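You operate a simulated robot arm through the tools that you are given. There is no shell and no other tool. Be economical: measure what you need, move in short steps, check, and stop when the job is done.

Carry out the task below with a simulated robot arm. There is one attempt and no reset: what you move stays moved.

Task
Bend the clamped strip to the angle on the job card.
Fine: set the stop pin by the card; afterwards swing the lever back and park the pin; the strip stays clamped.
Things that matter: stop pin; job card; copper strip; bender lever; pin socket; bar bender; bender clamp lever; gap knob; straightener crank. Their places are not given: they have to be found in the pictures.

Only the result counts: the job must be done as asked and must still hold three seconds after the hand-in. Knocking over, shifting, dropping, spilling or breaking anything else fails it.

Robot
A 6-joint arm with a two-finger parallel gripper, fixed in place. Base frame: the origin is at the foot of the arm, x ahead of it, y to its left, z up; the work surface is at about z = 0. Readings come in cm, degrees, newtons and seconds.
With the tool pointing down near the work surface it reaches from about 14 to 58 cm from the base axis. Its first joint turns from -66.0 to 66.0 degrees. Payload 2.1 kg.
Tool frame: the origin (TCP) lies between the finger pads and is the grasp point; the fingertips stand 3 cm ahead of it; z points along the fingers, y is the line along which they close. Largest opening 9.4 cm; finger width 2.8, thickness 1; the body of the gripper, 5 by 9.6 cm, starts 5.5 cm behind the TCP.
Orientation is that of the tool frame in the base frame, as a unit quaternion [x, y, z, w]. With the fingers straight down and closing along the base's y, the tool's x points along the base's -x, its y along +y and its z along -z.

Tools
- The arm moves only by the tool arm_command. Its argument "steps" is a list of rows, each a list of 3 entries, a list of its own where there are three numbers: the closure, from 0 (fully open) to 1 (shut), then the shift along the base's x, y, z in units of 150 mm (1.0 is 150 mm), then the turn, a rotation vector about the base's x, y, z in units of 180 degrees (1.0 is 180 degrees). In form: [[gripper, [x, y, z], [ax, ay, az]], ...]. A call has 1 to 12 rows; each row is the pose to reach, as a shift and turn from the pose commanded when the call began. A call with a number of a shift or a turn outside -1 to 1 is refused whole. Rows are played at 5 a second. More than 5 cm and 8.6 degrees between two rows, or a gripper value outside its range, and nothing of the call is played. Where a pose cannot be reached the arm comes as near as it can. A force on the tool above 90 N (or 10 N above the force at the start of the call, whichever is more), or a blocked arm, ends the call early, and 0.2 s more pass. Each finger travels about 7.2 cm/s and halts on what it meets, pressing with about 27 N; the grip force reading is that of the motor and also rises with nothing between the fingers. The clock runs only during rows and for 0.2 s after the last one: add rows that repeat a pose to give the fingers time. It gives the time, the measured TCP pose, the force on the tool (base axes), the opening and the grip force at its end, in the units of the frame above (readings bear some noise).
- Cameras (640 x 400 px; columns grow to the right, rows downward): "scene" is fixed at [6.01, -37.85, 47.71]; the picture's right is [0.71, -0.71, 0.00], its down [-0.45, -0.45, -0.77] and it looks along [0.55, 0.55, -0.63] (base axes); focal length 348 px, centre (320, 200). "wrist" rides on the gripper at [-3.7, 0, -5.8] in the tool frame; the picture's right is [0.00, -1.00, 0.00], its down [0.97, 0.00, -0.24] and it looks along [0.24, 0.00, 0.97] (tool axes); focal length 218 px, centre (320, 200).
- capture(camera): a new picture of that camera. The clock stands still meanwhile.
- probe_pixels(camera, pixels): for up to 12 pixels [column, row] of the newest picture of that camera ("zoom" is the newest enlarged one), the place [x, y, z] in the base frame of the surface seen there, good to about 0.3 cm. The clock stands still meanwhile.
- inspect(camera, box): a new picture of the part [left, top, right, bottom] of that camera's present view, enlarged. The clock stands still meanwhile.
- hand_in(): hands the job in; it is judged then, once.

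Keep the steps short. Do not move on a guess: measure, check each grasp and each placing, and mend mistakes. In all there are 80 turns and 34 pictures (those below and enlarged ones count). Leave the gripper open and the arm clear of the work at the hand-in unless told otherwise, and finish with a single line.

The tools are called after "Call:" as a command line: name --argument value ..., lists and objects as JSON in quotes. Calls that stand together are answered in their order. arm_command: Moves the arm, as the interface text tells. Its arguments: {"type":"object","properties":{"steps":{"type":"array"}},"required":["steps"]} The other tools are called the same way: capture (camera) takes a picture; probe_pixels (camera, pixels) gives the place of the surface under pixels of a picture; inspect (camera, box) takes an enlarged picture of a part of a camera's view; hand_in () hands the job in.

At the start:

```text
time: 0.0
ee_pos: [28.03, -8.5, 25.73]
ee_rot: [0.0, 1.0, 0.0, 0.001]
ft_force: [0.9, 0.3, -0.6]
finger_gap: 9.43
gripper_force: 0.1
```

scene: 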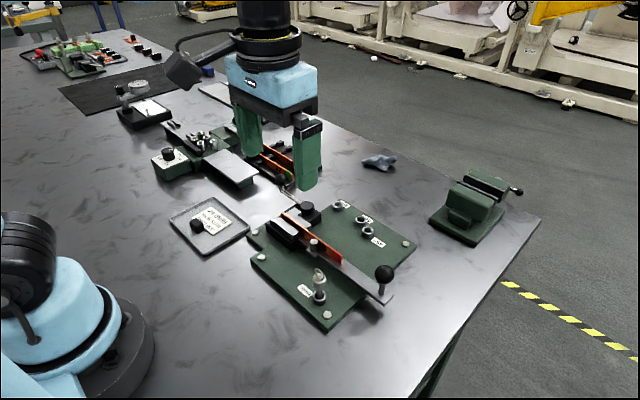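
wrist: 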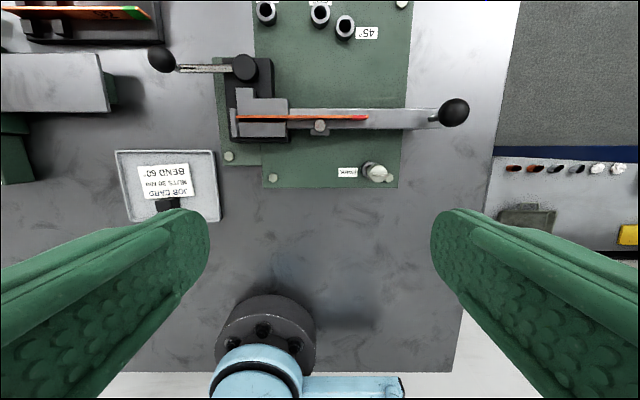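

I see the bender in the wrist picture around (320,100) and the job card at (165,185). I'll enlarge both.

Call:
inspect --camera "wrist" --box '[110, 0, 490, 220]'

Call:
inspect --camera "scene" --box '[160, 170, 430, 340]'

```text
1.68 times, centred on (300, 110) of wrist
```

zoom: 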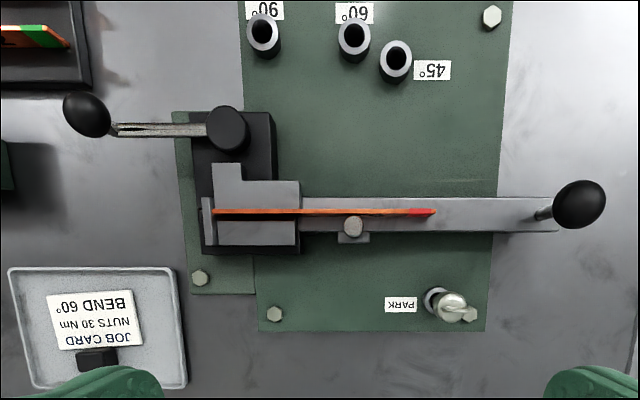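

```text
2.35 times, centred on (295, 255) of scene
```

zoom: 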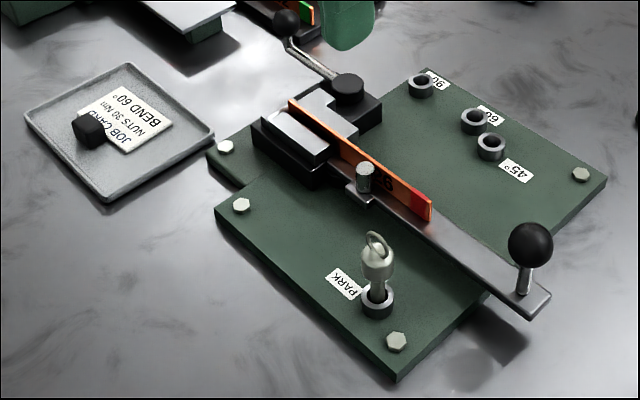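

The card says BEND 60°; the pin stands in PARK and the middle of the three sockets is labelled 60. Now I measure places.

Call:
probe_pixels --camera "zoom" --pixels '[[377, 236], [377, 262], [377, 285], [366, 308], [392, 300], [474, 112], [474, 132], [490, 143], [421, 82], [530, 245], [524, 285], [450, 270]]'

Call:
probe_pixels --camera "wrist" --pixels '[[266, 13], [320, 14], [345, 27], [377, 171], [453, 112], [320, 127], [246, 67], [160, 59], [366, 118], [238, 116], [290, 160], [380, 60]]'

```text
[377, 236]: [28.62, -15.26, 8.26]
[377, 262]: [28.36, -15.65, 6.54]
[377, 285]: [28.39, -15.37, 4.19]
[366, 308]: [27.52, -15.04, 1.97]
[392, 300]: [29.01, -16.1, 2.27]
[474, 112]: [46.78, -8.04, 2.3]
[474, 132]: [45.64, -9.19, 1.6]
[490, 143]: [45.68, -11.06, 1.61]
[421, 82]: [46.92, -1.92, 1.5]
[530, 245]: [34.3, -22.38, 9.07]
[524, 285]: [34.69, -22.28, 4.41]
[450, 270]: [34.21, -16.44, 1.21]
```

```text
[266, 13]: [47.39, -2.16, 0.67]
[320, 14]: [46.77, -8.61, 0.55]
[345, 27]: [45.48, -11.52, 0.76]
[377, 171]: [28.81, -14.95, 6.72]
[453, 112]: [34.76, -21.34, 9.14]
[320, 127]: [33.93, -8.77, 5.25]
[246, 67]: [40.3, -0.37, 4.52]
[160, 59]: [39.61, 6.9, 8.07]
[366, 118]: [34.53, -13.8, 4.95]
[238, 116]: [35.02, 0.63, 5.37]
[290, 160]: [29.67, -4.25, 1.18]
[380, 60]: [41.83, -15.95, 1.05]
```

The pin is at about (28.6,-15.3), head z 5.5–7.5; I go above it at z≈15.

Call:
arm_command --steps '[[0, [0.02, -0.2, -0.2], [0, 0, 0]], [0, [0.037, -0.4, -0.4], [0, 0, 0]], [0, [0.037, -0.453, -0.7], [0, 0, 0]], [0, [0.037, -0.453, -0.7], [0, 0, 0]]]'

Call:
capture --camera "wrist"

Call:
inspect --camera "scene" --box '[250, 200, 410, 330]'

```text
time: 1.0
ee_pos: [28.43, -15.51, 15.1]
ee_rot: [0.001, 1.0, 0.0, 0.001]
ft_force: [0.3, -0.3, 0.7]
finger_gap: 9.4
gripper_force: 0.0
```

```text
29 pictures are left
```

wrist: 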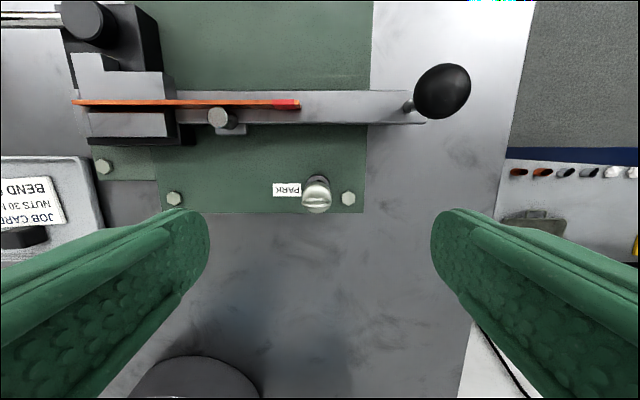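

```text
3.08 times, centred on (330, 265) of scene
```

zoom: 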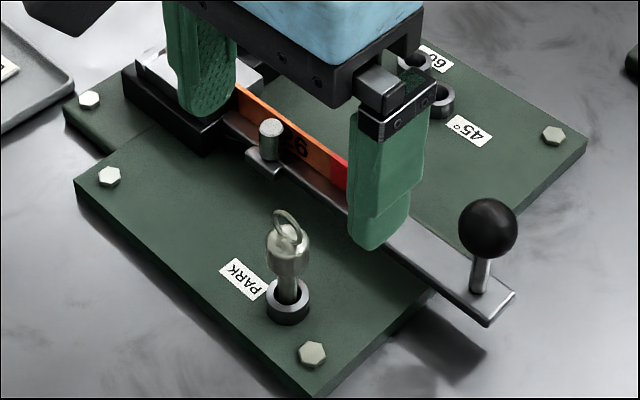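

Call:
probe_pixels --camera "wrist" --pixels '[[316, 180], [316, 187], [304, 194], [316, 194], [329, 194], [316, 203], [316, 211], [320, 178]]'

Call:
probe_pixels --camera "zoom" --pixels '[[287, 212], [268, 245], [288, 245], [307, 245], [288, 270], [288, 287], [270, 305], [305, 302], [288, 318], [274, 262]]'

```text
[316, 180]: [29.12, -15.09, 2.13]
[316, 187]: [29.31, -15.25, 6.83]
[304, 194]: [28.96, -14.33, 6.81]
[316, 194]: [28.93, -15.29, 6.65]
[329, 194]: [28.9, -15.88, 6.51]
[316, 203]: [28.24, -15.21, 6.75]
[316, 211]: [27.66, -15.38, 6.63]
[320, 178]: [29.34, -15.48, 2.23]
```

```text
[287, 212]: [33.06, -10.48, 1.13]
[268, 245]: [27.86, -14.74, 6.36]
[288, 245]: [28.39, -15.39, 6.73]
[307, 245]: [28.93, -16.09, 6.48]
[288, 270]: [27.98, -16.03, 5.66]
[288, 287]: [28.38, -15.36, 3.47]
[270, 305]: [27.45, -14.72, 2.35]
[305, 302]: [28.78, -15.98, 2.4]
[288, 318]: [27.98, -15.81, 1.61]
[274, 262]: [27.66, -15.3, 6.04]
```

Pin axis ≈(28.5,-15.25), head about 1.7 cm wide at z 5.4–6.9. I go down to z≈6.2 and then close.

Call:
arm_command --steps '[[0, [0.005, 0.017, -0.2], [0, 0, 0]], [0, [0.005, 0.017, -0.4], [0, 0, 0]], [0, [0.005, 0.017, -0.59], [0, 0, 0]], [0, [0.005, 0.017, -0.59], [0, 0, 0]], [1, [0.005, 0.017, -0.59], [0, 0, 0]], [1, [0.005, 0.017, -0.59], [0, 0, 0]], [1, [0.005, 0.017, -0.59], [0, 0, 0]], [1, [0.005, 0.017, -0.59], [0, 0, 0]], [1, [0.005, 0.017, -0.59], [0, 0, 0]]]'

Call:
capture --camera "scene"

```text
time: 3.0
ee_pos: [28.55, -15.09, 6.3]
ee_rot: [0.0, 1.0, 0.001, 0.001]
ft_force: [-0.9, -3.1, 0.2]
finger_gap: 2.0
gripper_force: 27.1
```

```text
27 pictures are left
```

scene: 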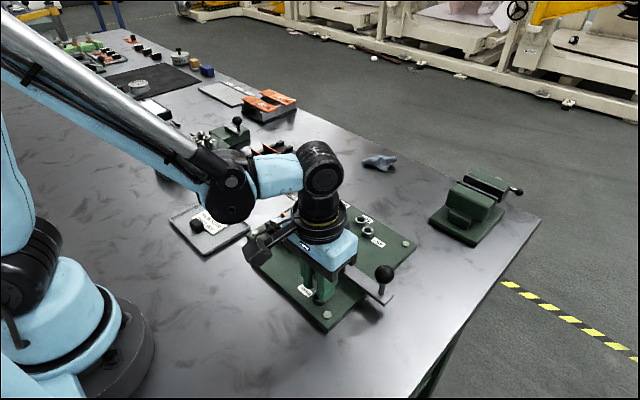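

The grip holds (opening 2.0 cm). Lifting straight up.

Call:
arm_command --steps '[[1, [0, -0.007, 0.05], [0, 0, 0]], [1, [0, -0.007, 0.15], [0, 0, 0]], [1, [0, -0.007, 0.3], [0, 0, 0]], [1, [0, -0.007, 0.5], [0, 0, 0]], [1, [0, -0.007, 0.7], [0, 0, 0]], [1, [0, -0.007, 0.7], [0, 0, 0]]]'

Call:
inspect --camera "scene" --box '[230, 170, 430, 330]'

Call:
capture --camera "wrist"

```text
time: 4.4
ee_pos: [28.63, -15.04, 16.93]
ee_rot: [0.0, 1.0, -0.001, 0.001]
ft_force: [0.3, 0.3, -0.4]
finger_gap: 1.98
gripper_force: 27.2
```

```text
2.50 times, centred on (330, 250) of scene
```

zoom: 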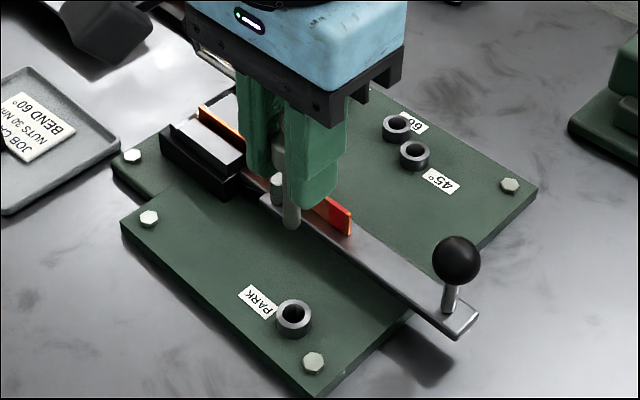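

```text
25 pictures are left
```

wrist: 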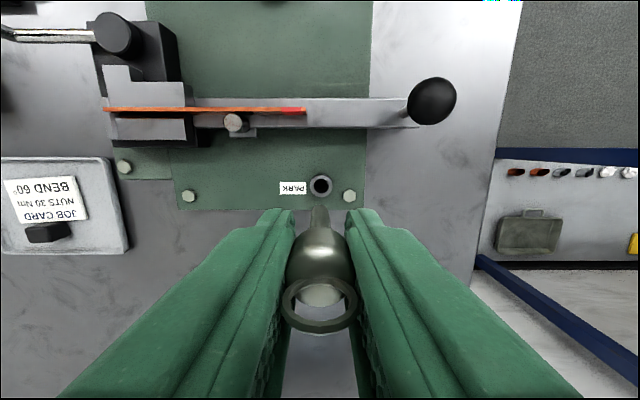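

The pin is out. I probe the rims of PARK and the 60 socket, and the pin tip.

Call:
probe_pixels --camera "zoom" --pixels '[[278, 312], [310, 312], [294, 302], [294, 330], [384, 124], [411, 124], [398, 116], [397, 136], [291, 224], [291, 210], [285, 218], [298, 218]]'

Call:
probe_pixels --camera "wrist" --pixels '[[311, 186], [331, 186], [320, 177], [320, 196], [320, 185], [319, 212], [319, 220]]'

```text
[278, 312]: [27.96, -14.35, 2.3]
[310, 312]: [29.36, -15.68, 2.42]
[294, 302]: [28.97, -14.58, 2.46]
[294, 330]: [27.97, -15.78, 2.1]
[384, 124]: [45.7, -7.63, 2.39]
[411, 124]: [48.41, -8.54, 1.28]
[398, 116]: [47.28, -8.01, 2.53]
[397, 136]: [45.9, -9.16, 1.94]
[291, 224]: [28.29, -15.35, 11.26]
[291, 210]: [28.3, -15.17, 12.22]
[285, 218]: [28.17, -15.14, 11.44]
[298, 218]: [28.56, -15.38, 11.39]
```

```text
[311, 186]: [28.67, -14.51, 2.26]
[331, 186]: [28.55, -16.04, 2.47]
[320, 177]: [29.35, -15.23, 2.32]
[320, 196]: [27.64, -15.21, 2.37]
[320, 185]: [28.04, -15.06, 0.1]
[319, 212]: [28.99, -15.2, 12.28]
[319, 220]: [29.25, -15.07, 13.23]
```

PARK centre ≈(28.55,-15.15), pin tip 5.9 cm below TCP. In the wrist view PARK's rim is at (320.5,186); I'll bring the 60 socket to the same pixel. First most of the way.

Call:
arm_command --steps '[[1, [0.25, 0.1, 0], [0, 0, 0]], [1, [0.5, 0.2, 0], [0, 0, 0]], [1, [0.75, 0.3, 0], [0, 0, 0]], [1, [0.95, 0.447, 0], [0, 0, 0]], [1, [0.95, 0.447, 0], [0, 0, 0]]]'

Call:
arm_command --steps '[[1, [0.125, 0, 0], [0, 0, 0]], [1, [0.25, 0, 0], [0, 0, 0]], [1, [0.25, 0, 0], [0, 0, 0]], [1, [0.25, 0, 0], [0, 0, 0]]]'

Call:
inspect --camera "wrist" --box '[240, 130, 400, 230]'

```text
time: 5.6
ee_pos: [43.01, -8.54, 16.76]
ee_rot: [0.0, 1.0, -0.001, 0.001]
ft_force: [-0.6, 0.3, -0.6]
finger_gap: 1.98
gripper_force: 26.8
```

```text
time: 6.6
ee_pos: [46.62, -8.43, 16.87]
ee_rot: [-0.001, 1.0, 0.001, 0.001]
ft_force: [-1.4, 0.4, -0.8]
finger_gap: 2.01
gripper_force: 27.0
```

```text
4.00 times, centred on (320, 180) of wrist
```

zoom: 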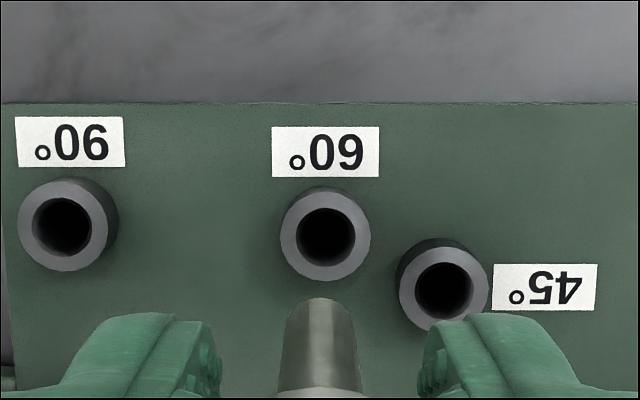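

The label above the middle socket reads 60°. Its rim is at (321.3,188.3) versus the reference (320.5,186): shift ≈ x −0.27, y −0.11. I correct and go down 6 cm.

Call:
arm_command --steps '[[1, [-0.018, -0.007, -0.15], [0, 0, 0]], [1, [-0.018, -0.007, -0.3], [0, 0, 0]], [1, [-0.018, -0.007, -0.4], [0, 0, 0]], [1, [-0.018, -0.007, -0.4], [0, 0, 0]], [1, [-0.018, -0.007, -0.4], [0, 0, 0]]]'

Call:
inspect --camera "wrist" --box '[240, 130, 400, 230]'

Call:
inspect --camera "scene" --box '[300, 170, 420, 250]'

```text
time: 7.8
ee_pos: [46.4, -8.56, 10.9]
ee_rot: [-0.001, 1.0, 0.0, 0.0]
ft_force: [-0.1, -0.1, -0.5]
finger_gap: 2.01
gripper_force: 27.3
```

```text
4.00 times, centred on (320, 180) of wrist
```

zoom: 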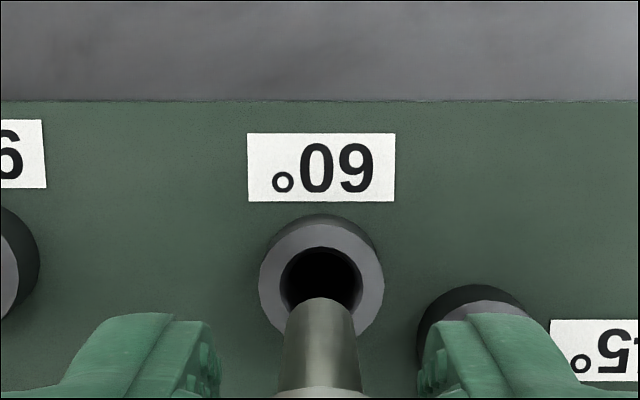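

```text
5.00 times, centred on (360, 210) of scene
```

zoom: 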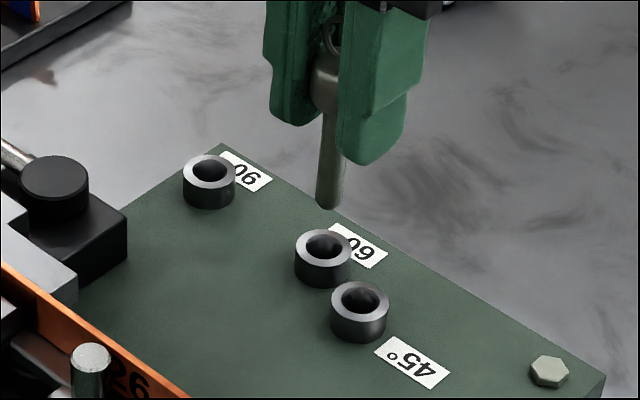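

In both views pin tip and hole line up to within about 0.1 cm. I go down until the tip should be about 0.5 cm inside the rim, and read the force.

Call:
arm_command --steps '[[1, [0.004, -0.002, -0.1], [0, 0, 0]], [1, [0.004, -0.002, -0.15], [0, 0, 0]], [1, [0.004, -0.002, -0.18], [0, 0, 0]], [1, [0.004, -0.002, -0.205], [0, 0, 0]], [1, [0.004, -0.002, -0.205], [0, 0, 0]]]'

```text
time: 9.0
ee_pos: [46.46, -8.52, 7.9]
ee_rot: [0.0, 1.0, 0.0, 0.001]
ft_force: [-0.3, 0.1, 0.1]
finger_gap: 2.0
gripper_force: 26.6
```

No contact force at z 7.9; I continue down to the parked height (TCP 6.3).

Call:
arm_command --steps '[[1, [0, 0, -0.03], [0, 0, 0]], [1, [0, 0, -0.06], [0, 0, 0]], [1, [0, 0, -0.09], [0, 0, 0]], [1, [0, 0, -0.105], [0, 0, 0]], [1, [0, 0, -0.105], [0, 0, 0]]]'

Call:
inspect --camera "scene" --box '[300, 150, 420, 250]'

```text
time: 10.2
ee_pos: [46.44, -8.55, 6.24]
ee_rot: [0.0, 1.0, 0.001, 0.001]
ft_force: [0.2, 0.9, 18.6]
finger_gap: 2.0
gripper_force: 27.7
```

```text
4.00 times, centred on (360, 200) of scene
```

zoom: 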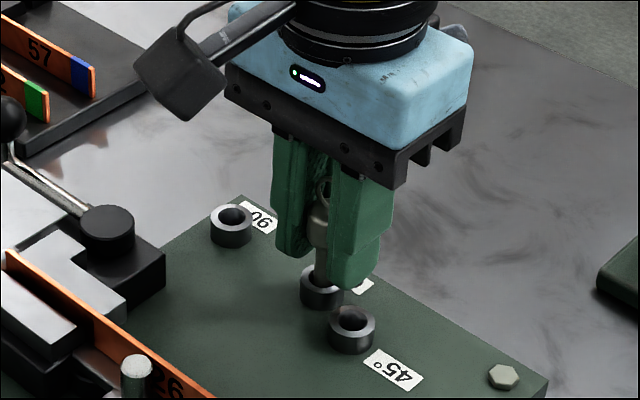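

The pin is in the 60° socket and bottomed (18 N). Opening, then lifting.

Call:
arm_command --steps '[[1, [0, 0, 0.004], [0, 0, 0]], [0, [0, 0, 0.004], [0, 0, 0]], [0, [0, 0, 0.004], [0, 0, 0]], [0, [0, 0, 0.004], [0, 0, 0]], [0, [0, 0, 0.004], [0, 0, 0]], [0, [0, 0, 0.2], [0, 0, 0]], [0, [0, 0, 0.45], [0, 0, 0]], [0, [0, 0, 0.7], [0, 0, 0]], [0, [0, 0, 0.7], [0, 0, 0]]]'

Call:
capture --camera "wrist"

Call:
inspect --camera "scene" --box '[230, 170, 430, 330]'

```text
time: 12.2
ee_pos: [46.56, -8.58, 16.7]
ee_rot: [0.0, 1.0, 0.001, 0.001]
ft_force: [0.1, 0.3, -0.8]
finger_gap: 9.39
gripper_force: 0.0
```

```text
20 pictures are left
```

wrist: 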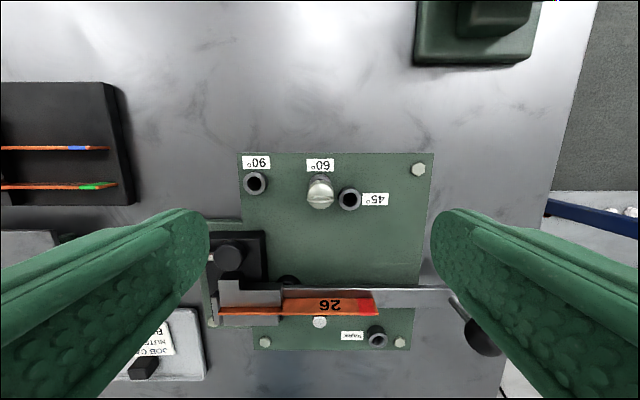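

```text
2.50 times, centred on (330, 250) of scene
```

zoom: 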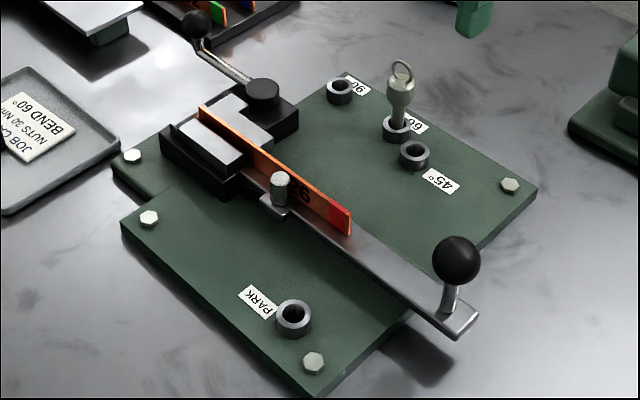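

The pin stands upright in the 60 socket. Now I measure the knob, lever and pivot.

Call:
probe_pixels --camera "wrist" --pixels '[[290, 280], [283, 278], [298, 279], [430, 290], [430, 303], [280, 288], [320, 322]]'

Call:
probe_pixels --camera "zoom" --pixels '[[456, 240], [436, 260], [457, 262], [479, 260], [456, 282], [451, 298], [472, 312], [446, 330], [400, 268], [380, 268], [350, 240], [280, 178]]'

```text
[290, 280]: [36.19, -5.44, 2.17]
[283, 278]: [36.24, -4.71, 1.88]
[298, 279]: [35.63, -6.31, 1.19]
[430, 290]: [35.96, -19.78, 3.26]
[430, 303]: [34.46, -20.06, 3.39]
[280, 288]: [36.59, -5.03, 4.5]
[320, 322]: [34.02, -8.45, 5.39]
```

```text
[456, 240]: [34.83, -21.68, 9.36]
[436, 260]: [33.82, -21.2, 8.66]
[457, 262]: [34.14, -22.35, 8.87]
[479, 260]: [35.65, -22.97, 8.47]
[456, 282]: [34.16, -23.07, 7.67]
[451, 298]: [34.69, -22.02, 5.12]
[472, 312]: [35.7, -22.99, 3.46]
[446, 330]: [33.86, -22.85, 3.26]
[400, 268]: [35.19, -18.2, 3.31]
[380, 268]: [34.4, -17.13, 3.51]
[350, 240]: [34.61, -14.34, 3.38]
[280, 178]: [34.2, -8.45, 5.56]
```

Knob centre ≈(34.9,-22.2,8.3), pivot ≈(35,-5). I'll go above the knob, turning −90° about z so the fingers close along x (the lever's swing direction).

Call:
arm_command --steps '[[0, [-0.071, -0.083, 0], [0, 0, -0.0455]], [0, [-0.141, -0.165, 0], [0, 0, -0.0909]], [0, [-0.212, -0.248, 0], [0, 0, -0.1364]], [0, [-0.283, -0.33, 0], [0, 0, -0.1818]], [0, [-0.353, -0.413, 0], [0, 0, -0.2273]], [0, [-0.424, -0.495, 0], [0, 0, -0.2727]], [0, [-0.494, -0.578, 0], [0, 0, -0.3182]], [0, [-0.565, -0.66, 0], [0, 0, -0.3636]], [0, [-0.636, -0.743, 0], [0, 0, -0.4091]], [0, [-0.706, -0.825, 0], [0, 0, -0.4545]], [0, [-0.777, -0.908, 0], [0, 0, -0.5]], [0, [-0.777, -0.908, 0], [0, 0, -0.5]]]'

Call:
capture --camera "wrist"

```text
time: 14.8
ee_pos: [34.86, -22.27, 16.64]
ee_rot: [0.708, 0.707, -0.001, 0.001]
ft_force: [0.6, 0.9, -0.3]
finger_gap: 9.41
gripper_force: 0.1
```

```text
18 pictures are left
```

wrist: 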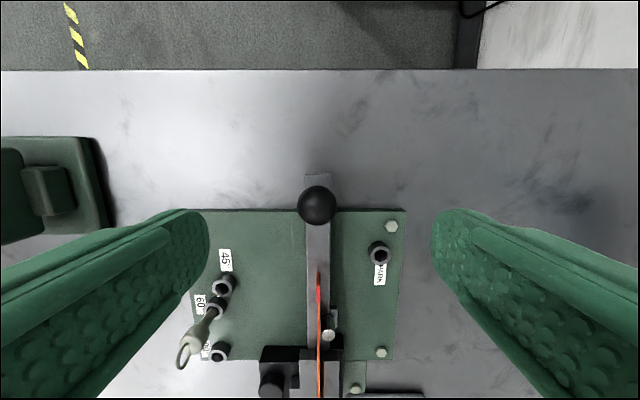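

Knob at (317,205): centre about (35.05,-22.1). I go down around it and close.

Call:
arm_command --steps '[[0, [0.012, 0.012, -0.2], [0, 0, 0]], [0, [0.012, 0.012, -0.4], [0, 0, 0]], [0, [0.012, 0.012, -0.556], [0, 0, 0]], [0, [0.012, 0.012, -0.556], [0, 0, 0]], [1, [0.012, 0.012, -0.556], [0, 0, 0]], [1, [0.012, 0.012, -0.556], [0, 0, 0]], [1, [0.012, 0.012, -0.556], [0, 0, 0]], [1, [0.012, 0.012, -0.556], [0, 0, 0]], [1, [0.012, 0.012, -0.556], [0, 0, 0]]]'

Call:
capture --camera "wrist"

```text
time: 16.8
ee_pos: [35.03, -22.01, 8.44]
ee_rot: [0.707, 0.707, -0.001, 0.001]
ft_force: [0.9, -0.2, -6.0]
finger_gap: 2.75
gripper_force: 45.1
```

```text
17 pictures are left
```

wrist: 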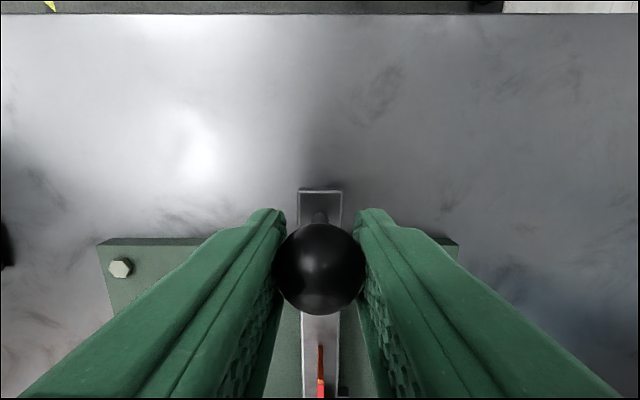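

The knob is gripped. I swing the first 10° about the estimated pivot and read the radial force.

Call:
arm_command --steps '[[1, [0.0496, 0.0011, 0], [0, 0, 0.0139]], [1, [0.0991, 0.0043, 0], [0, 0, 0.0278]], [1, [0.1484, 0.0097, 0], [0, 0, 0.0417]], [1, [0.1974, 0.0173, 0], [0, 0, 0.0556]], [1, [0.1974, 0.0173, 0], [0, 0, 0.0556]]]'

```text
time: 18.0
ee_pos: [37.92, -21.89, 8.35]
ee_rot: [0.642, 0.767, 0.0, 0.001]
ft_force: [-12.7, 0.3, 9.9]
finger_gap: 2.75
gripper_force: 44.7
```

Tangential force 12.7 N, hardly any radial. On to 30°.

Call:
arm_command --steps '[[1, [0.0583, 0.0119, 0], [0, 0, 0.0167]], [1, [0.1159, 0.0268, 0], [0, 0, 0.0333]], [1, [0.1727, 0.0447, 0], [0, 0, 0.05]], [1, [0.2284, 0.0655, 0], [0, 0, 0.0667]], [1, [0.283, 0.0892, 0], [0, 0, 0.0833]], [1, [0.3363, 0.1158, 0], [0, 0, 0.1]], [1, [0.371, 0.135, 0], [0, 0, 0.1111]], [1, [0.371, 0.135, 0], [0, 0, 0.1111]]]'

Call:
capture --camera "scene"

```text
time: 19.8
ee_pos: [43.52, -19.73, 8.39]
ee_rot: [0.5, 0.866, 0.0, 0.002]
ft_force: [-11.6, -0.2, -2.4]
finger_gap: 2.72
gripper_force: 45.1
```

```text
16 pictures are left
```

scene: 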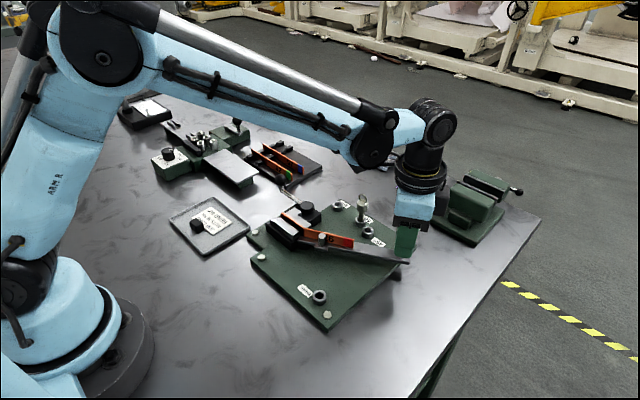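

Strip is bending along. Next to 56°.

Call:
arm_command --steps '[[1, [0.0507, 0.0311, 0], [0, 0, 0.0167]], [1, [0.0998, 0.0648, 0], [0, 0, 0.0333]], [1, [0.147, 0.101, 0], [0, 0, 0.05]], [1, [0.1922, 0.1397, 0], [0, 0, 0.0667]], [1, [0.2354, 0.1806, 0], [0, 0, 0.0833]], [1, [0.2764, 0.2238, 0], [0, 0, 0.1]], [1, [0.315, 0.2691, 0], [0, 0, 0.1167]], [1, [0.3513, 0.3163, 0], [0, 0, 0.1333]], [1, [0.374, 0.3488, 0], [0, 0, 0.1444]], [1, [0.374, 0.3488, 0], [0, 0, 0.1444]]]'

Call:
inspect --camera "scene" --box '[250, 160, 450, 290]'

```text
time: 22.0
ee_pos: [49.08, -14.58, 8.34]
ee_rot: [0.292, 0.957, -0.001, 0.001]
ft_force: [-10.0, -5.8, 2.7]
finger_gap: 2.72
gripper_force: 45.0
```

```text
3.08 times, centred on (350, 225) of scene
```

zoom: 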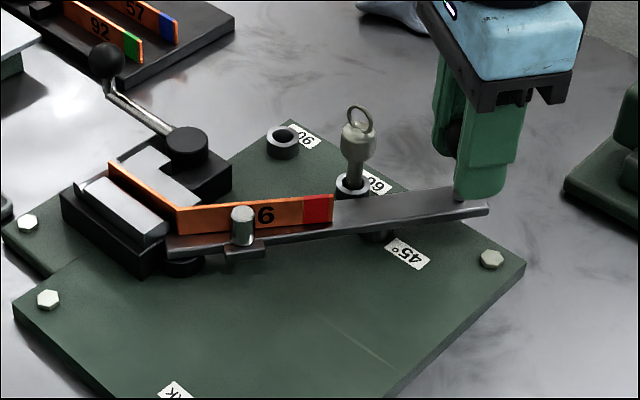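

Close to the pin. I continue to 62° in small rows.

Call:
arm_command --steps '[[1, [0.0163, 0.0249, 0], [0, 0, 0.0083]], [1, [0.032, 0.0502, 0], [0, 0, 0.0167]], [1, [0.047, 0.0759, 0], [0, 0, 0.025]], [1, [0.0613, 0.102, 0], [0, 0, 0.0333]], [1, [0.0613, 0.102, 0], [0, 0, 0.0333]]]'

```text
time: 23.2
ee_pos: [50.08, -13.03, 8.27]
ee_rot: [0.243, 0.97, 0.0, 0.001]
ft_force: [-13.2, -5.4, 7.0]
finger_gap: 2.71
gripper_force: 45.7
```

No stop yet (about 11 N tangential). On to 65°.

Call:
arm_command --steps '[[1, [0.0092, 0.0176, 0], [0, 0, 0.0056]], [1, [0.018, 0.0354, 0], [0, 0, 0.0111]], [1, [0.0266, 0.0533, 0], [0, 0, 0.0167]], [1, [0.0266, 0.0533, 0], [0, 0, 0.0167]]]'

Call:
inspect --camera "scene" --box '[310, 170, 430, 250]'

```text
time: 24.2
ee_pos: [50.44, -12.16, 8.36]
ee_rot: [0.216, 0.976, -0.001, 0.001]
ft_force: [-5.2, -8.6, 10.8]
finger_gap: 2.7
gripper_force: 44.7
```

```text
5.00 times, centred on (370, 210) of scene
```

zoom: 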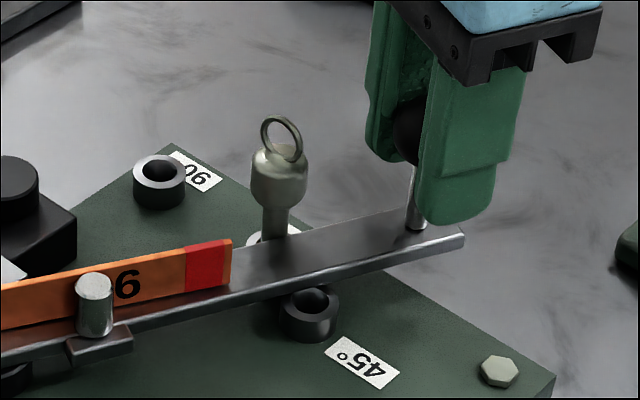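

Nearly at the pin shank. On by small steps to 67°.

Call:
arm_command --steps '[[1, [0.0082, 0.018, 0], [0, 0, 0.0056]], [1, [0.0161, 0.0362, 0], [0, 0, 0.0111]], [1, [0.0161, 0.0362, 0], [0, 0, 0.0111]]]'

```text
time: 25.0
ee_pos: [50.55, -12.11, 8.28]
ee_rot: [0.201, 0.98, -0.005, 0.001]
ft_force: [-20.9, -23.0, 3.0]
finger_gap: 2.77
gripper_force: 45.5
```

The lever stopped at the pin (about 30 N, no further motion). Now swinging the lever back, first to 20°.

Call:
arm_command --steps '[[1, [-0.0247, -0.0542, 0], [0, 0, -0.0167]], [1, [-0.0619, -0.1242, 0], [0, 0, -0.0389]], [1, [-0.104, -0.1915, 0], [0, 0, -0.0611]], [1, [-0.1506, -0.2557, 0], [0, 0, -0.0833]], [1, [-0.2016, -0.3165, 0], [0, 0, -0.1056]], [1, [-0.2567, -0.3735, 0], [0, 0, -0.1278]], [1, [-0.3157, -0.4266, 0], [0, 0, -0.15]], [1, [-0.3782, -0.4755, 0], [0, 0, -0.1722]], [1, [-0.444, -0.5198, 0], [0, 0, -0.1944]], [1, [-0.5127, -0.5595, 0], [0, 0, -0.2167]], [1, [-0.584, -0.5943, 0], [0, 0, -0.2389]], [1, [-0.6576, -0.624, 0], [0, 0, -0.2611]]]'

Call:
inspect --camera "scene" --box '[250, 160, 450, 290]'

```text
time: 27.6
ee_pos: [40.95, -21.1, 8.32]
ee_rot: [0.574, 0.819, 0.0, 0.0]
ft_force: [3.4, -6.1, 12.8]
finger_gap: 2.71
gripper_force: 45.0
```

```text
3.08 times, centred on (350, 225) of scene
```

zoom: 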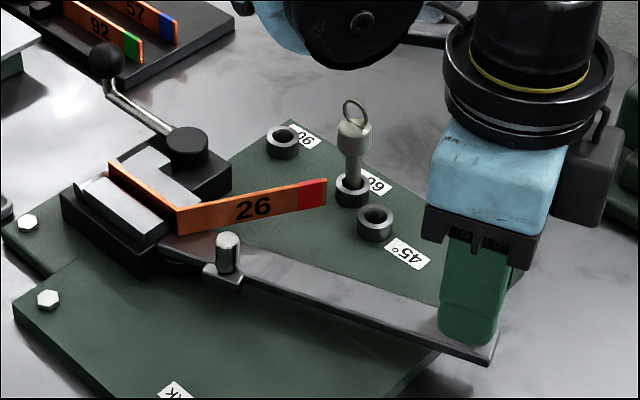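

The strip is bent. I measure its angle along its top edge while the lever is away.

Call:
probe_pixels --camera "zoom" --pixels '[[190, 212], [200, 216], [215, 212], [235, 210], [255, 207], [275, 203], [295, 199], [310, 196], [322, 192], [130, 180], [150, 195], [170, 205]]'

```text
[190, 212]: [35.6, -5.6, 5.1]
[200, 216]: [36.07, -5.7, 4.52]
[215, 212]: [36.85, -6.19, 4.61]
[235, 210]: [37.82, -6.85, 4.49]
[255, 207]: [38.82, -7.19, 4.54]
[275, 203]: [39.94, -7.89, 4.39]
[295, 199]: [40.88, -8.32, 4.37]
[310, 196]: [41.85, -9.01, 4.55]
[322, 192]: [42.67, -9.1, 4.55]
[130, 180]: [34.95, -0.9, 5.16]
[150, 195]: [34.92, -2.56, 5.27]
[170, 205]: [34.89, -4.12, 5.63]
```

The strip's angle reads about 62±1.5°, matching 60° after springback within the probe error. Bringing the lever fully back.

Call:
arm_command --steps '[[1, [-0.0755, -0.0245, 0], [0, 0, -0.0222]], [1, [-0.1524, -0.0437, 0], [0, 0, -0.0444]], [1, [-0.2306, -0.0575, 0], [0, 0, -0.0667]], [1, [-0.3095, -0.0658, 0], [0, 0, -0.0889]], [1, [-0.3491, -0.0679, 0], [0, 0, -0.1]], [1, [-0.3888, -0.0686, 0], [0, 0, -0.1111]], [1, [-0.3888, -0.0686, 0], [0, 0, -0.1111]]]'

```text
time: 29.2
ee_pos: [34.92, -22.09, 8.31]
ee_rot: [0.708, 0.707, 0.0, 0.001]
ft_force: [2.7, -8.5, -18.0]
finger_gap: 2.73
gripper_force: 45.0
```

The lever is back at its starting place (34.92,-22.1). Opening and lifting.

Call:
arm_command --steps '[[0, [0, 0, 0], [0, 0, 0]], [0, [0, 0, 0], [0, 0, 0]], [0, [0, 0, 0], [0, 0, 0]], [0, [0, 0, 0], [0, 0, 0]], [0, [0, 0, 0.2], [0, 0, 0]], [0, [0, 0, 0.4], [0, 0, 0]], [0, [0, 0, 0.556], [0, 0, 0]], [0, [0, 0, 0.556], [0, 0, 0]]]'

Call:
capture --camera "wrist"

```text
time: 31.0
ee_pos: [34.96, -22.03, 16.81]
ee_rot: [0.707, 0.707, -0.001, 0.0]
ft_force: [0.9, 0.1, -0.3]
finger_gap: 9.4
gripper_force: 0.1
```

```text
12 pictures are left
```

wrist: 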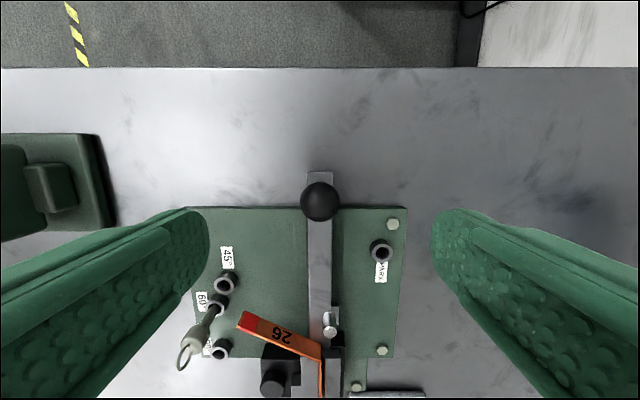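

Lever is back. Now back above the pin in the 60 socket, turning +90°.

Call:
arm_command --steps '[[0, [0.07, 0.082, 0], [0, 0, 0.0455]], [0, [0.139, 0.163, 0], [0, 0, 0.0909]], [0, [0.209, 0.245, 0], [0, 0, 0.1364]], [0, [0.278, 0.327, 0], [0, 0, 0.1818]], [0, [0.348, 0.409, 0], [0, 0, 0.2273]], [0, [0.417, 0.49, 0], [0, 0, 0.2727]], [0, [0.487, 0.572, 0], [0, 0, 0.3182]], [0, [0.556, 0.654, 0], [0, 0, 0.3636]], [0, [0.626, 0.736, 0], [0, 0, 0.4091]], [0, [0.695, 0.817, 0], [0, 0, 0.4545]], [0, [0.765, 0.899, 0], [0, 0, 0.5]], [0, [0.765, 0.899, 0], [0, 0, 0.5]]]'

Call:
inspect --camera "wrist" --box '[200, 140, 440, 360]'

```text
time: 33.6
ee_pos: [46.44, -8.57, 16.81]
ee_rot: [-0.001, 1.0, 0.0, 0.001]
ft_force: [0.7, 0.0, 0.5]
finger_gap: 9.42
gripper_force: 0.0
```

```text
1.82 times, centred on (320, 250) of wrist
```

zoom: 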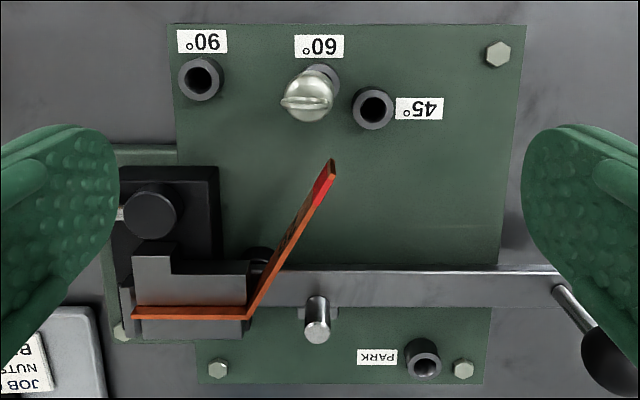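

Strip looks at about 60° from above. The pin head has moved some 0.45 cm toward +y (it leans); I take a closer look and probe.

Call:
inspect --camera "scene" --box '[320, 170, 420, 250]'

Call:
capture --camera "wrist"

Call:
probe_pixels --camera "wrist" --pixels '[[313, 189], [306, 195], [313, 197], [321, 195], [313, 203], [303, 195]]'

```text
5.00 times, centred on (370, 210) of scene
```

zoom: 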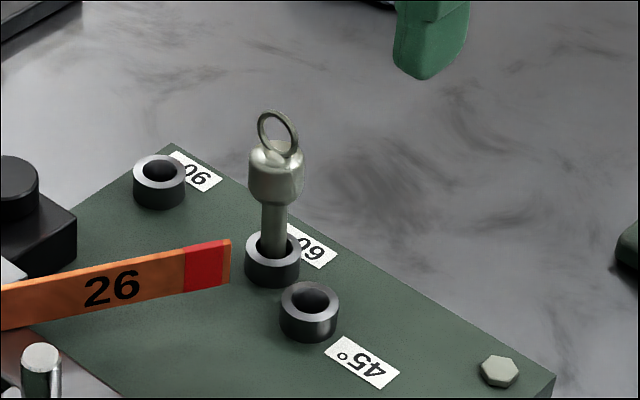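

```text
9 pictures are left
```

wrist: 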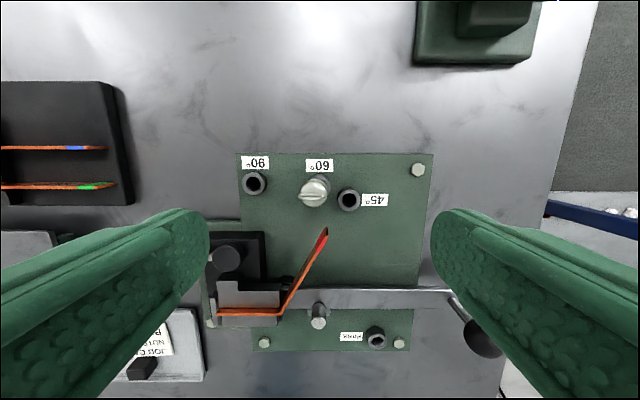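

```text
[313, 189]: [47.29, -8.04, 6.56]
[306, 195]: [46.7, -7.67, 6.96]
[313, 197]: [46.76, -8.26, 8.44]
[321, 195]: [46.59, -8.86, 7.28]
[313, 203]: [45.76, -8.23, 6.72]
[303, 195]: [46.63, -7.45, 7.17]
```

Head centre ≈(46.55,-8.15,6.5), leaning slightly. I descend with centre y≈-8.45 and close; flat pads will right it.

Call:
arm_command --steps '[[0, [0.005, 0.008, -0.25], [0, 0, 0]], [0, [0.005, 0.008, -0.5], [0, 0, 0]], [0, [0.005, 0.008, -0.695], [0, 0, 0]], [0, [0.005, 0.008, -0.695], [0, 0, 0]], [1, [0.005, 0.008, -0.695], [0, 0, 0]], [1, [0.005, 0.008, -0.695], [0, 0, 0]], [1, [0.005, 0.008, -0.695], [0, 0, 0]], [1, [0.005, 0.008, -0.695], [0, 0, 0]], [1, [0.005, 0.008, -0.695], [0, 0, 0]]]'

```text
time: 35.6
ee_pos: [46.63, -8.32, 6.17]
ee_rot: [0.0, 1.0, 0.0, 0.001]
ft_force: [0.1, -2.0, -0.7]
finger_gap: 2.0
gripper_force: 26.9
```

Gripped at 2.0 cm, small forces. Lifting slowly.

Call:
arm_command --steps '[[1, [0, -0.005, 0.05], [0, 0, 0]], [1, [0, -0.005, 0.15], [0, 0, 0]], [1, [0, -0.005, 0.3], [0, 0, 0]], [1, [0, -0.005, 0.5], [0, 0, 0]], [1, [0, -0.005, 0.715], [0, 0, 0]], [1, [0, -0.005, 0.715], [0, 0, 0]]]'

Call:
inspect --camera "wrist" --box '[240, 130, 400, 230]'

```text
time: 37.0
ee_pos: [46.6, -8.44, 16.95]
ee_rot: [0.0, 1.0, 0.0, 0.001]
ft_force: [-0.6, 0.2, -0.1]
finger_gap: 2.0
gripper_force: 26.8
```

```text
4.00 times, centred on (320, 180) of wrist
```

zoom: 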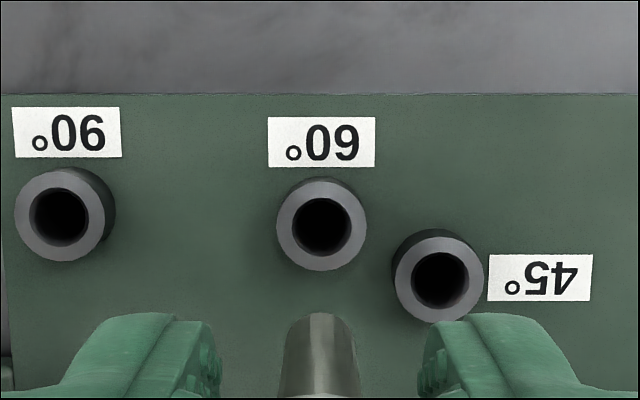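

The pin is upright, sitting about 0.18 cm further toward −x in the hand than before. Target TCP for PARK: (28.73,-15.12). Moving there at height.

Call:
arm_command --steps '[[1, [-0.25, -0.1, 0], [0, 0, 0]], [1, [-0.5, -0.2, 0], [0, 0, 0]], [1, [-0.75, -0.3, 0], [0, 0, 0]], [1, [-0.95, -0.445, 0], [0, 0, 0]], [1, [-0.95, -0.445, 0], [0, 0, 0]]]'

Call:
arm_command --steps '[[1, [-0.12, 0, 0], [0, 0, 0]], [1, [-0.241, 0, 0], [0, 0, 0]], [1, [-0.241, 0, -0.2], [0, 0, 0]], [1, [-0.241, 0, -0.4], [0, 0, 0]], [1, [-0.241, 0, -0.4], [0, 0, 0]], [1, [-0.241, 0, -0.4], [0, 0, 0]]]'

Call:
inspect --camera "wrist" --box '[240, 130, 400, 230]'

```text
time: 38.2
ee_pos: [32.17, -15.35, 17.05]
ee_rot: [0.0, 1.0, 0.0, 0.002]
ft_force: [0.1, -0.6, -0.8]
finger_gap: 1.99
gripper_force: 27.1
```

```text
time: 39.6
ee_pos: [28.65, -15.33, 10.94]
ee_rot: [0.0, 1.0, 0.0, 0.002]
ft_force: [-0.5, -0.9, -0.4]
finger_gap: 2.02
gripper_force: 27.3
```

```text
4.00 times, centred on (320, 180) of wrist
```

zoom: 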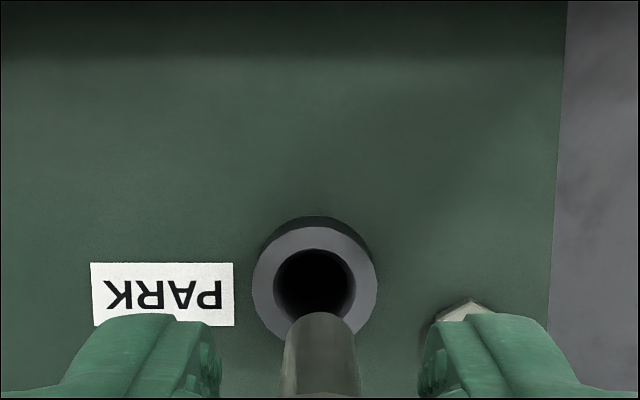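

Rim centre is at zoom (314.5,286), the tip at column 321: shift +x 0.14, +y 0.13. Then down until the tip is just inside the rim.

Call:
arm_command --steps '[[1, [0.0095, 0.009, -0.1], [0, 0, 0]], [1, [0.0095, 0.009, -0.15], [0, 0, 0]], [1, [0.0095, 0.009, -0.18], [0, 0, 0]], [1, [0.0095, 0.009, -0.205], [0, 0, 0]], [1, [0.0095, 0.009, -0.205], [0, 0, 0]]]'

```text
time: 40.8
ee_pos: [28.77, -14.99, 7.96]
ee_rot: [0.001, 1.0, -0.001, 0.001]
ft_force: [0.1, -0.3, -0.9]
finger_gap: 2.0
gripper_force: 27.0
```

No contact; continuing down to parked height.

Call:
arm_command --steps '[[1, [0, 0, -0.03], [0, 0, 0]], [1, [0, 0, -0.06], [0, 0, 0]], [1, [0, 0, -0.09], [0, 0, 0]], [1, [0, 0, -0.112], [0, 0, 0]], [1, [0, 0, -0.112], [0, 0, 0]]]'

Call:
inspect --camera "scene" --box '[270, 240, 390, 320]'

```text
time: 42.0
ee_pos: [28.81, -15.08, 6.36]
ee_rot: [0.0, 1.0, 0.0, 0.001]
ft_force: [-2.1, -5.3, 0.5]
finger_gap: 1.99
gripper_force: 27.3
```

```text
5.00 times, centred on (330, 280) of scene
```

zoom: 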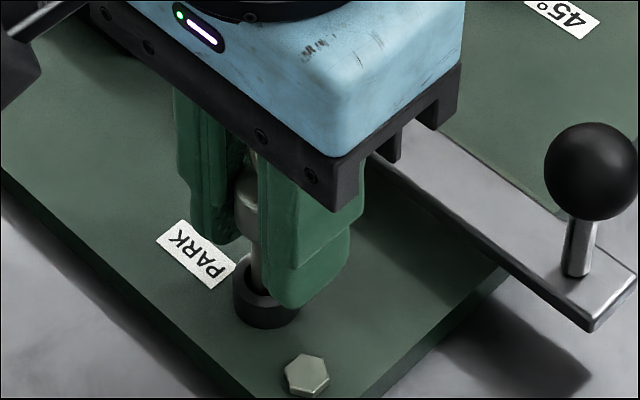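

The pin is in the PARK socket; I press the last 0.2 cm (grasp height was 6.17 when seated), open and lift.

Call:
arm_command --steps '[[1, [0, -0.003, -0.007], [0, 0, 0]], [1, [0, -0.003, -0.013], [0, 0, 0]], [1, [0, -0.003, -0.013], [0, 0, 0]]]'

Call:
arm_command --steps '[[0, [0, 0, 0], [0, 0, 0]], [0, [0, 0, 0], [0, 0, 0]], [0, [0, 0, 0], [0, 0, 0]], [0, [0, 0, 0], [0, 0, 0]], [0, [0, 0, 0.2], [0, 0, 0]], [0, [0, 0, 0.45], [0, 0, 0]], [0, [0, 0, 0.7], [0, 0, 0]], [0, [0, 0.3, 0.8], [0, 0, 0]], [0, [0, 0.55, 0.9], [0, 0, 0]], [0, [0, 0.55, 0.9], [0, 0, 0]]]'

Call:
inspect --camera "scene" --box '[230, 170, 430, 330]'

Call:
capture --camera "wrist"

```text
time: 42.8
ee_pos: [28.83, -15.16, 6.25]
ee_rot: [-0.001, 1.0, 0.0, 0.0]
ft_force: [-0.6, -2.1, 16.4]
finger_gap: 1.99
gripper_force: 26.9
```

```text
time: 45.0
ee_pos: [28.82, -6.9, 19.61]
ee_rot: [0.0, 1.0, 0.0, 0.001]
ft_force: [-0.4, 0.0, -0.6]
finger_gap: 9.4
gripper_force: 0.1
```

```text
2.50 times, centred on (330, 250) of scene
```

zoom: 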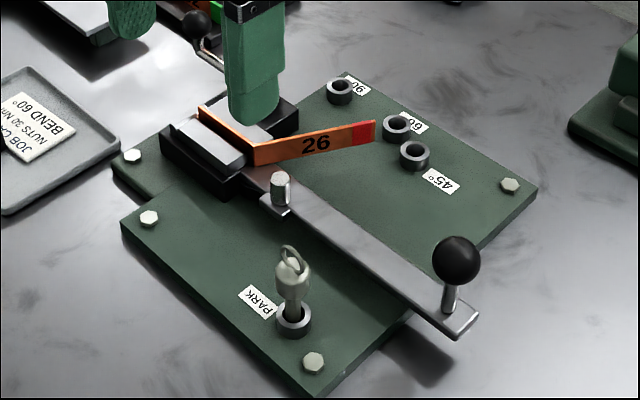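

```text
4 pictures are left
```

wrist: 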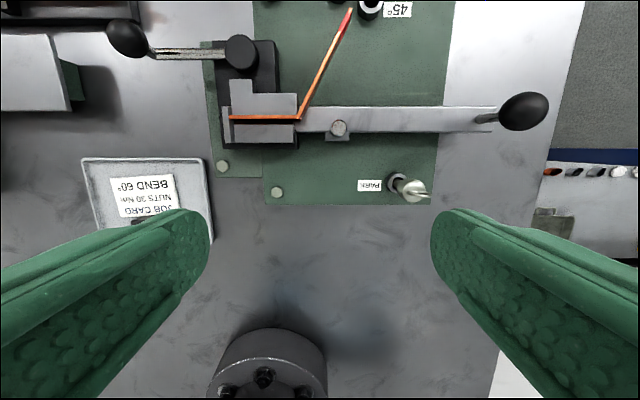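

Pin parked, lever back, strip clamped. One more angle check on the strip from above.

Call:
probe_pixels --camera "wrist" --pixels '[[304, 108], [309, 98], [314, 87], [320, 74], [326, 62], [332, 49], [338, 37], [343, 26], [349, 12], [240, 117], [265, 118], [285, 118]]'

Call:
probe_pixels --camera "zoom" --pixels '[[258, 150], [270, 148], [285, 145], [300, 141], [315, 138], [330, 134], [345, 131], [360, 127], [372, 124], [456, 262], [451, 298], [280, 178]]'

```text
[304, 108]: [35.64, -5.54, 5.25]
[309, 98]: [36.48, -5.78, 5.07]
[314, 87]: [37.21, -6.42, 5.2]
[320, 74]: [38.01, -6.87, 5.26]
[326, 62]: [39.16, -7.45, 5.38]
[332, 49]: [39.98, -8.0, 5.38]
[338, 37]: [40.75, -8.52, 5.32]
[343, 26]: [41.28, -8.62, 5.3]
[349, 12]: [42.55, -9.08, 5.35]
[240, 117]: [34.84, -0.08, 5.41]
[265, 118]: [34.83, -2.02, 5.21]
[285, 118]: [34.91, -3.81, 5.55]
```

```text
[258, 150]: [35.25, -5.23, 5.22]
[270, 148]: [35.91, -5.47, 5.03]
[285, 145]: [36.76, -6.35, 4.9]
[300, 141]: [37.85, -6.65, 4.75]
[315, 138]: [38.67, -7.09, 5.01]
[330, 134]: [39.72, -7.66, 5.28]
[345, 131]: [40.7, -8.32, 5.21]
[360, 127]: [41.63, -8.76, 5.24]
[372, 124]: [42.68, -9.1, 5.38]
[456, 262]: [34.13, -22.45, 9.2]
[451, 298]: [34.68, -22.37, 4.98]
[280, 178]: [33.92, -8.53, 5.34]
```

The strip reads about 61–62° (probe error about 1°). The lever knob is at its starting place, the pin is seated in PARK, the gripper is open and clear. Handing in.

Call:
hand_in

```text
The job is handed in.
```

I bent the strip against the 60° stop and it measures about 61–62° (within roughly 1°); it is still clamped, the lever is back, the pin is in PARK, and the job is handed in.
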